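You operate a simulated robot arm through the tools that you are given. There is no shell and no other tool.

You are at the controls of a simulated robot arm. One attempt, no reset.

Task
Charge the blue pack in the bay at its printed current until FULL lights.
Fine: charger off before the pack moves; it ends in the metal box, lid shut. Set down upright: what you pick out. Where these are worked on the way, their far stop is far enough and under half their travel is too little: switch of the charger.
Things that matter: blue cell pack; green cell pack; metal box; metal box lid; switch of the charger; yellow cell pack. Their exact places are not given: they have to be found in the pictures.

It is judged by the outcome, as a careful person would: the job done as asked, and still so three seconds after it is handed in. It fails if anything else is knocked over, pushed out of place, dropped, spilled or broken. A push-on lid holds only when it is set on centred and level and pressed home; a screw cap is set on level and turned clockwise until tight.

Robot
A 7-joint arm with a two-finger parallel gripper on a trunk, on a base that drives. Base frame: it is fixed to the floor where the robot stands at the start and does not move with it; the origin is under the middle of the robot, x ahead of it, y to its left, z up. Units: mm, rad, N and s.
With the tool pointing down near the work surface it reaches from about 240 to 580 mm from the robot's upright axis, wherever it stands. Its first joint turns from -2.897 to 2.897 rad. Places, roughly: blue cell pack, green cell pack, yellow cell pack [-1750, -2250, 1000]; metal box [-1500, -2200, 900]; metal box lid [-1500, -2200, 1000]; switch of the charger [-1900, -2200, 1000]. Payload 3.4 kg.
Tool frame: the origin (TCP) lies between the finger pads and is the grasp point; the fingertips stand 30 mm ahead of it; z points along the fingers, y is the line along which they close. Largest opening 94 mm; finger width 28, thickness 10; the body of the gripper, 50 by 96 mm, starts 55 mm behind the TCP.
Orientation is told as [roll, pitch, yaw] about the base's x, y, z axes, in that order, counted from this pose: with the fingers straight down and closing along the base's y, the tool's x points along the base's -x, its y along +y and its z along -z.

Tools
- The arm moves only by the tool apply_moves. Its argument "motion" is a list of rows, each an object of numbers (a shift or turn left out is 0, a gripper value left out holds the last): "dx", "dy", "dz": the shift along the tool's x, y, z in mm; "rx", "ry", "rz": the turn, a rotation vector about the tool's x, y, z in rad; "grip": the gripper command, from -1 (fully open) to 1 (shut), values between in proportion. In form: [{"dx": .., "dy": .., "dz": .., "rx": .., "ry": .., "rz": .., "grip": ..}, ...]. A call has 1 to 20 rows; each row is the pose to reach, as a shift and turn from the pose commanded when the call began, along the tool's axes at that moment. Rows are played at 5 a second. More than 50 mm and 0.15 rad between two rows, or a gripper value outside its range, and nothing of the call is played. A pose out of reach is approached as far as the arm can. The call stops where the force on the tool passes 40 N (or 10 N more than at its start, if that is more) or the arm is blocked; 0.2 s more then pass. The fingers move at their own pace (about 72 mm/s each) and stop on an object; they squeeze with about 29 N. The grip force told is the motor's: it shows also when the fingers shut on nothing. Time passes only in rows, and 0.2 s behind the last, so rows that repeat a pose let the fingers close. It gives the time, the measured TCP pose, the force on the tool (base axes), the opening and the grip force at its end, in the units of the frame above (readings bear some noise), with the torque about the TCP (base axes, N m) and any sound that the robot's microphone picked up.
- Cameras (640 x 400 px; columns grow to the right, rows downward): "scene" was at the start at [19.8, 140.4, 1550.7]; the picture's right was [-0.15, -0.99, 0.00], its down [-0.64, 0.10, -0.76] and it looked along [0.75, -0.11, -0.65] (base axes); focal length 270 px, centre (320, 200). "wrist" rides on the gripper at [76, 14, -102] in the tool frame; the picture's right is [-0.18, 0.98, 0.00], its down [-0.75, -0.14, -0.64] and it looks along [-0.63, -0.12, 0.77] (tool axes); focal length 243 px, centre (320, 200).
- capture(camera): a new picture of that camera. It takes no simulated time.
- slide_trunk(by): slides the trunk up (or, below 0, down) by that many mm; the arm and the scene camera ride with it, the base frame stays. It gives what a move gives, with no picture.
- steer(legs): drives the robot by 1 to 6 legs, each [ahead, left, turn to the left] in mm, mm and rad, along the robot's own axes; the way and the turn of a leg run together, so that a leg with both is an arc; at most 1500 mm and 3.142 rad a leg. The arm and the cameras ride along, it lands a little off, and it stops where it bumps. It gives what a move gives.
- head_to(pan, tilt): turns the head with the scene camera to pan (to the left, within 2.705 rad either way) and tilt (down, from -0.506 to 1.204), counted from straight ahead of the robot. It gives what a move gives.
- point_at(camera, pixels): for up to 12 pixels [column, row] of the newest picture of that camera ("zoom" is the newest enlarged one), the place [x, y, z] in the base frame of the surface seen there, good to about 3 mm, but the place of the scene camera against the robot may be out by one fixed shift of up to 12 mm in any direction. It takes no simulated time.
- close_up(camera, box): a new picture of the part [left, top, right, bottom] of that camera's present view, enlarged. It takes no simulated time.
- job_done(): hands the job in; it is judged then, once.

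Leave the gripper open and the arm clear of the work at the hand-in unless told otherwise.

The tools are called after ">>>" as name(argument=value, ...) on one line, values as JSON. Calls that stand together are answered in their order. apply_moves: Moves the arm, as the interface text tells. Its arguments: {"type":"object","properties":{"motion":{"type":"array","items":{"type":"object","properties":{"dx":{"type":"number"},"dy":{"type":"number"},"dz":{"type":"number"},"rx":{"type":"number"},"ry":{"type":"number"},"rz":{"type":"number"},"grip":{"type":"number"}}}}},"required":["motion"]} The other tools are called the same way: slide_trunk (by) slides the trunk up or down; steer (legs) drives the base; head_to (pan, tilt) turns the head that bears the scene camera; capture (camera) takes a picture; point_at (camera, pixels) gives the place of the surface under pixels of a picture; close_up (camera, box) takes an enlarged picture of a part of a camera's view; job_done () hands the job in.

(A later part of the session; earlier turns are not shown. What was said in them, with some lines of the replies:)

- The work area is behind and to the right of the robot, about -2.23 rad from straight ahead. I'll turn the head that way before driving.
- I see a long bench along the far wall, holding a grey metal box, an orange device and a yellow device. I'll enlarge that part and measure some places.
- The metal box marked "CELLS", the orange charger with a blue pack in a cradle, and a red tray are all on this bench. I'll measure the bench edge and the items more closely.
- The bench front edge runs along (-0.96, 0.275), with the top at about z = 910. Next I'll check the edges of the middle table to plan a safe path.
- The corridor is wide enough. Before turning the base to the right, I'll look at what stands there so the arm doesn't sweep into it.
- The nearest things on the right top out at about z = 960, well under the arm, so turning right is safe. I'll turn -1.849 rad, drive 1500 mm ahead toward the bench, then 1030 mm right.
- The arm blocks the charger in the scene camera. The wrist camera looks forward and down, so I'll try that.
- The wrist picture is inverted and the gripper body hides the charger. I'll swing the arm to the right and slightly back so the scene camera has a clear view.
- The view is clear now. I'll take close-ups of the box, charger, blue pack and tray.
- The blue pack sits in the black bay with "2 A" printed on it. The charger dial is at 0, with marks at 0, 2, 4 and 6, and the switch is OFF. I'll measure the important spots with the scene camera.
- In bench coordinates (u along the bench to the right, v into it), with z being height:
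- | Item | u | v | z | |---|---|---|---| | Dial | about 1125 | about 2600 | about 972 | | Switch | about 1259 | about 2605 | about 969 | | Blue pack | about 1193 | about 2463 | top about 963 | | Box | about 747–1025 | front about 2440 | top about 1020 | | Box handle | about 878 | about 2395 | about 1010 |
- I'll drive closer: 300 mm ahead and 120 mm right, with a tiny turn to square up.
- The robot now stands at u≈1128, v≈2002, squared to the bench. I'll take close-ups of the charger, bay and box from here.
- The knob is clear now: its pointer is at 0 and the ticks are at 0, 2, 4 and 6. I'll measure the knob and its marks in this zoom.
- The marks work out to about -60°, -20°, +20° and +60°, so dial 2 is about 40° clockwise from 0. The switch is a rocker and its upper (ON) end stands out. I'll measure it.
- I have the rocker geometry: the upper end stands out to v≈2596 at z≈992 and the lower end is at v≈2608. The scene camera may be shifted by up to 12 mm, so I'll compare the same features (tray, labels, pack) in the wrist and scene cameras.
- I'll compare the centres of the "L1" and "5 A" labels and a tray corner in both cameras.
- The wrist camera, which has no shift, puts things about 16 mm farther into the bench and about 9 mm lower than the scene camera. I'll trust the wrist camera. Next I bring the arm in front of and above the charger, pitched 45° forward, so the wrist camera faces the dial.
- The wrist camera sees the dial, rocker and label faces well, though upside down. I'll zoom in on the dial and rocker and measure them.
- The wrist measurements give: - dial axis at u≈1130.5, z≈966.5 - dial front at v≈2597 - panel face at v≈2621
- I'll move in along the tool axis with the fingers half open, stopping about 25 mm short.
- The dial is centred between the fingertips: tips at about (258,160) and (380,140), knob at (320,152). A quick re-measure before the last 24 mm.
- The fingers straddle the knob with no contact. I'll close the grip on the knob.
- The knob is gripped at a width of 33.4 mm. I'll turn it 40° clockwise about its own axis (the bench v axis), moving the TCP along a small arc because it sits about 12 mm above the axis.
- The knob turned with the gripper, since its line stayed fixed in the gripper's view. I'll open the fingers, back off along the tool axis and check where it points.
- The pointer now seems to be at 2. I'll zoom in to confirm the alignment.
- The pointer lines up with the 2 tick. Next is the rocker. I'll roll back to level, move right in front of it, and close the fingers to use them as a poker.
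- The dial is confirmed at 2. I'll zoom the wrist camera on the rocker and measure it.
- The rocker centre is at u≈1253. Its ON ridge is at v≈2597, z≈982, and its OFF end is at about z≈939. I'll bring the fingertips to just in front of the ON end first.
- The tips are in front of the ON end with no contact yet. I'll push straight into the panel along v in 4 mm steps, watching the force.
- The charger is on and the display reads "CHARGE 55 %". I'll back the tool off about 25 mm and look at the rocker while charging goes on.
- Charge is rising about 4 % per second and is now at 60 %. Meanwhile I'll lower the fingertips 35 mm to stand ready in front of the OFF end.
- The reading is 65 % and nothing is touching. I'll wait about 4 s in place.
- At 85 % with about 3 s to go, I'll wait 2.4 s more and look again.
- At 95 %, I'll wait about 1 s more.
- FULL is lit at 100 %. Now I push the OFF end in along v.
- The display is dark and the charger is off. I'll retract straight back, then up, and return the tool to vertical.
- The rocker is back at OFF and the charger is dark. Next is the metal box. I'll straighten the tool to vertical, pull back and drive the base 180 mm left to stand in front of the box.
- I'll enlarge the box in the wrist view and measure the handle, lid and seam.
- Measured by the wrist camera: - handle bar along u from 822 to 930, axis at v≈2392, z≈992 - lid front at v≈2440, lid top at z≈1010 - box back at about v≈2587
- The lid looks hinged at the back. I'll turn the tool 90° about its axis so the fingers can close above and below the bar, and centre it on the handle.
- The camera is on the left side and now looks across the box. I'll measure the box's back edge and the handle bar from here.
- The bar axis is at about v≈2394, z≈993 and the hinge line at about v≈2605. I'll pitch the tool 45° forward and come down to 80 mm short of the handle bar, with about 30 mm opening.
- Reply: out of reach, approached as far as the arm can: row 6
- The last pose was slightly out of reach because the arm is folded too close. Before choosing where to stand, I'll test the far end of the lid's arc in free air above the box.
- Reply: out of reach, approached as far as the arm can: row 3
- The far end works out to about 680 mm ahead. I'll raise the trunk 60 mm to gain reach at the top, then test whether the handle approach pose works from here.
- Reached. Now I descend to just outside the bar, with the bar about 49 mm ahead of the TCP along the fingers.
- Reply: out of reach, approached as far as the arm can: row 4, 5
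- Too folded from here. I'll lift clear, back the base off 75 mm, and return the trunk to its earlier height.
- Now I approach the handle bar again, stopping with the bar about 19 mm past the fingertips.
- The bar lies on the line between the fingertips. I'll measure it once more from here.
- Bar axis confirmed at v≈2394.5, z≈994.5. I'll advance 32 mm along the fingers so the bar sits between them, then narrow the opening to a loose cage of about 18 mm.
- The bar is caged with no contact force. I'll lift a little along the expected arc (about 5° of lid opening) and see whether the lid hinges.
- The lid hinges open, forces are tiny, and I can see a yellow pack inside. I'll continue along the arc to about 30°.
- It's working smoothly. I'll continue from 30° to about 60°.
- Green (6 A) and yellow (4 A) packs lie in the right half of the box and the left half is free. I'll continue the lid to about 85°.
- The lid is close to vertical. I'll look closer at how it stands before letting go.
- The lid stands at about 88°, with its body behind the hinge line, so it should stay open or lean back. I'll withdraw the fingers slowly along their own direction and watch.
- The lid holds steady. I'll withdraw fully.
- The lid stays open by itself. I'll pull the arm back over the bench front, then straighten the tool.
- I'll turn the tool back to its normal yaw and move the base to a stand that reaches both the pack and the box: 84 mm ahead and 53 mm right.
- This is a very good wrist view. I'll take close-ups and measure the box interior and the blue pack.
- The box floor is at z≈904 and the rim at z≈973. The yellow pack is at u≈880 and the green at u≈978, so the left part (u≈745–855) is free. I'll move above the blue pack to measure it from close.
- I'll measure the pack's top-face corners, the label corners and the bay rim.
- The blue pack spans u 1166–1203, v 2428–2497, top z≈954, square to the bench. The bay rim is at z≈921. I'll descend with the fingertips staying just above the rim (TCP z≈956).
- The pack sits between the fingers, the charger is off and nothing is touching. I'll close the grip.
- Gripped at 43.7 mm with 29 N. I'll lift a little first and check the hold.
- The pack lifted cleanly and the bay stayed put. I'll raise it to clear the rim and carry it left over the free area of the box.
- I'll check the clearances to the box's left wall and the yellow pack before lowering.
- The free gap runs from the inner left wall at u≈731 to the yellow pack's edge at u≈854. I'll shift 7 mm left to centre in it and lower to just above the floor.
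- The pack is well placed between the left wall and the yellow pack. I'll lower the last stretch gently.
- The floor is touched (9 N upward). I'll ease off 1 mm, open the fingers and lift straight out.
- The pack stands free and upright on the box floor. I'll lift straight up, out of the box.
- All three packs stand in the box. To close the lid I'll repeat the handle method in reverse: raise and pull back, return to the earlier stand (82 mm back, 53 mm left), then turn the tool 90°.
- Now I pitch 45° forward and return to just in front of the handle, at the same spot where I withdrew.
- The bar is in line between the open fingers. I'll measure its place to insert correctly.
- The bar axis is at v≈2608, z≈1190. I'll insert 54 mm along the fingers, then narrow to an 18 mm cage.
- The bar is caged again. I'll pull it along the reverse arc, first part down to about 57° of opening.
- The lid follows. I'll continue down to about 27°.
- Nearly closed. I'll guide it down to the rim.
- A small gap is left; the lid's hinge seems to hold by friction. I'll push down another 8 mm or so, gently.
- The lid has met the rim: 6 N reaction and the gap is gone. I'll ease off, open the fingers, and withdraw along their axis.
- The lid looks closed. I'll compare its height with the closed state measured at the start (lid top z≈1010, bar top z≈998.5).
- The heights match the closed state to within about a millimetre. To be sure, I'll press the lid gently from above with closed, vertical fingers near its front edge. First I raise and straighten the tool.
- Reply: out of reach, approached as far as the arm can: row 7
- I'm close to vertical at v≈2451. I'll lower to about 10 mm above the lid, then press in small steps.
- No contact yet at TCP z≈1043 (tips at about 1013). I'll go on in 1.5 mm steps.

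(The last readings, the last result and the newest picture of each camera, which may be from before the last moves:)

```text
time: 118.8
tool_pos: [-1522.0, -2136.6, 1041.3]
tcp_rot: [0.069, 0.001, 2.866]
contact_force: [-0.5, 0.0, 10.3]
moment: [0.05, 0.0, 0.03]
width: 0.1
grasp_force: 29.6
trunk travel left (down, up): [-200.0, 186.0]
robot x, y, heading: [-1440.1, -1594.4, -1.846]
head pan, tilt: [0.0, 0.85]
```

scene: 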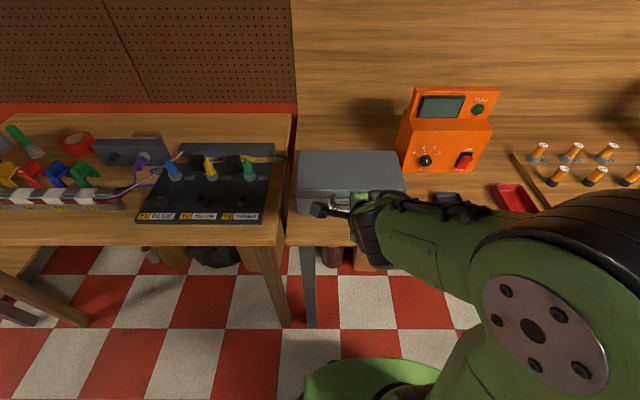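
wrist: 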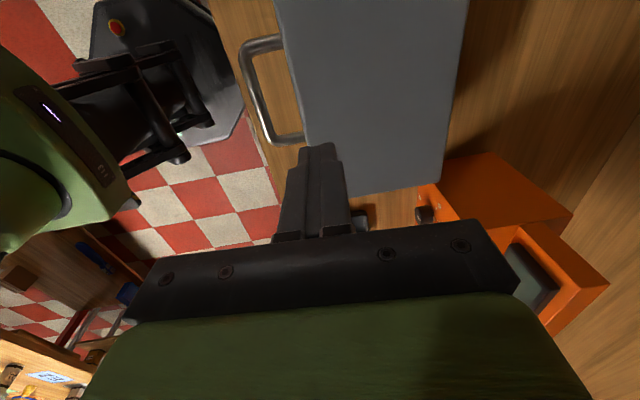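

The lid resists firmly with 10 N at tip z≈1011. One slightly firmer press will confirm it is at its stop.

>>> apply_moves(motion=[{"dz": 1}, {"dz": 2.5}])

>>> apply_moves(motion=[{"dz": -15}, {"dz": -50}, {"dz": -90}, {"dy": -20, "dz": -125}, {"dy": -60, "dz": -150}, {"dy": -100, "dz": -165}])

>>> capture(camera="wrist")

>>> capture(camera="scene")

```text
time: 119.4
tool_pos: [-1522.8, -2135.8, 1040.0]
tcp_rot: [0.074, 0.001, 2.868]
contact_force: [-0.7, -4.5, 31.8]
moment: [0.02, 0.0, -0.01]
width: 0.0
grasp_force: 29.5
trunk travel left (down, up): [-200.0, 186.0]
robot x, y, heading: [-1440.7, -1594.1, -1.845]
head pan, tilt: [0.0, 0.85]
```

```text
time: 120.8
tool_pos: [-1492.1, -2029.8, 1195.9]
tcp_rot: [0.066, 0.001, 2.867]
contact_force: [0.5, 0.4, 0.0]
moment: [-0.02, -0.02, -0.01]
width: 0.0
grasp_force: 28.9
trunk travel left (down, up): [-200.0, 186.0]
robot x, y, heading: [-1441.1, -1589.9, -1.845]
head pan, tilt: [0.0, 0.85]
```

```text
taken
```

wrist: 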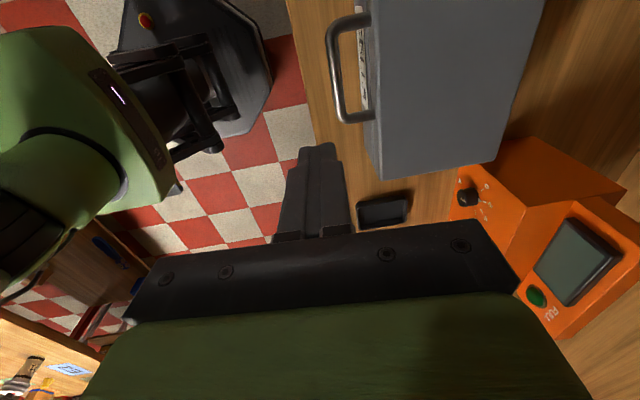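

```text
taken
```

scene: 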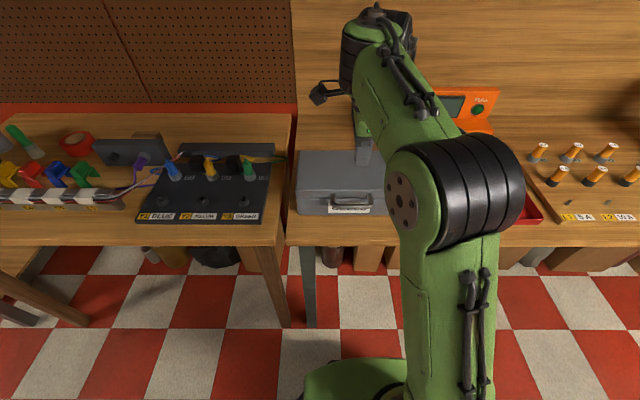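

The lid is firmly shut. I'll open the gripper, back the robot away from the bench and check everything one last time.

>>> apply_moves(motion=[{"dy": -25, "grip": 0}, {"dy": -50, "grip": -1}, {"dy": -50, "grip": -1}, {"dy": -50, "grip": -1}])

>>> steer(legs=[[-200, 0, 0], [0, -250, 0]])

>>> head_to(pan=0.15, tilt=0.7)

>>> capture(camera="scene")

```text
time: 121.8
tool_pos: [-1479.7, -1983.3, 1191.7]
tcp_rot: [0.064, 0.0, 2.867]
contact_force: [0.4, 0.5, -0.3]
moment: [0.01, 0.01, -0.01]
width: 93.6
grasp_force: 0.1
trunk travel left (down, up): [-200.0, 186.0]
robot x, y, heading: [-1438.5, -1595.6, -1.843]
head pan, tilt: [0.0, 0.85]
```

```text
time: 124.9
tool_pos: [-1667.0, -1721.8, 1191.5]
tcp_rot: [0.064, 0.002, 2.868]
contact_force: [0.0, 1.1, -0.6]
moment: [-0.03, -0.01, -0.02]
width: 93.8
grasp_force: 0.1
trunk travel left (down, up): [-200.0, 186.0]
robot x, y, heading: [-1630.4, -1330.8, -1.85]
head pan, tilt: [0.0, 0.85]
```

```text
time: 125.6
tool_pos: [-1666.2, -1722.2, 1191.8]
tcp_rot: [0.066, 0.001, 2.864]
contact_force: [0.1, 0.0, -0.3]
moment: [-0.04, 0.01, 0.02]
width: 94.2
grasp_force: 0.1
trunk travel left (down, up): [-200.0, 186.0]
robot x, y, heading: [-1625.3, -1328.1, -1.844]
head pan, tilt: [0.15, 0.7]
```

```text
taken
```

scene: 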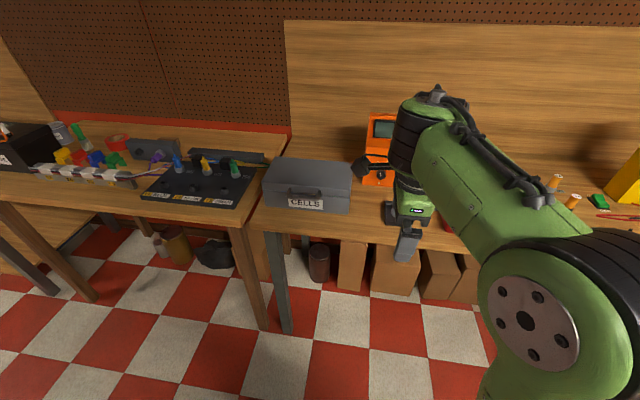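

I'll zoom in on the box and the charger to verify the final state.

>>> close_up(camera="scene", box=[250, 140, 370, 230])

>>> close_up(camera="scene", box=[350, 100, 460, 240])

>>> capture(camera="wrist")

```text
4.44 times, centred on (310, 185) of scene
```

zoom: 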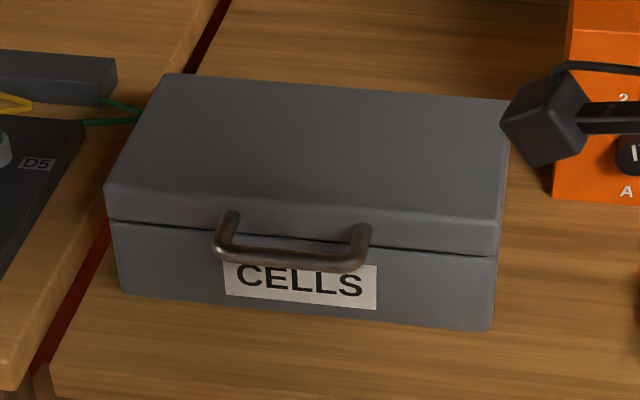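

```text
2.86 times, centred on (405, 170) of scene
```

zoom: 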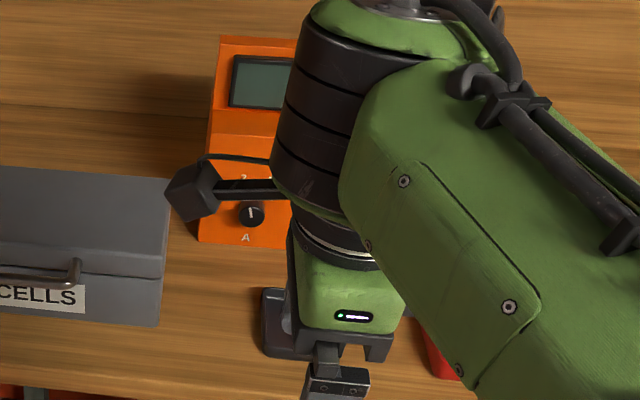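

```text
taken
```

wrist: 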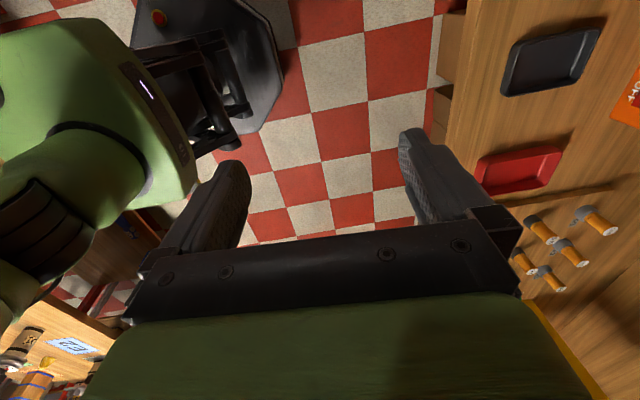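

The final state checks out:
- The box lid is shut flush and the blue pack is inside, next to the yellow and green packs.
- The charger display is dark and the switch is off. The empty bay and the red tray are in place.
- The gripper is open and the arm is clear of the bench.

I'm handing in the job.

>>> job_done()

```text
The job is handed in.
```

The blue pack is charged to FULL at its printed 2 A and is now in the metal box with the lid shut. I've handed the job in; the result has not come back yet.

- **Charging:** I set the dial from 0 to 2 and switched the charger on. The display went from 55 % to 100 % and the FULL light came on.
- **Switch-off:** The charger went off before the pack was touched, and its display went dark.
- **Pack:** It stands upright on the left side of the box, next to the yellow and green packs, which I did not touch.
- **Lid:** I closed it by the handle, then pressed it from above until it was firmly at its stop.

The dial is still at 2. The gripper is open and the robot is backed away from the bench.
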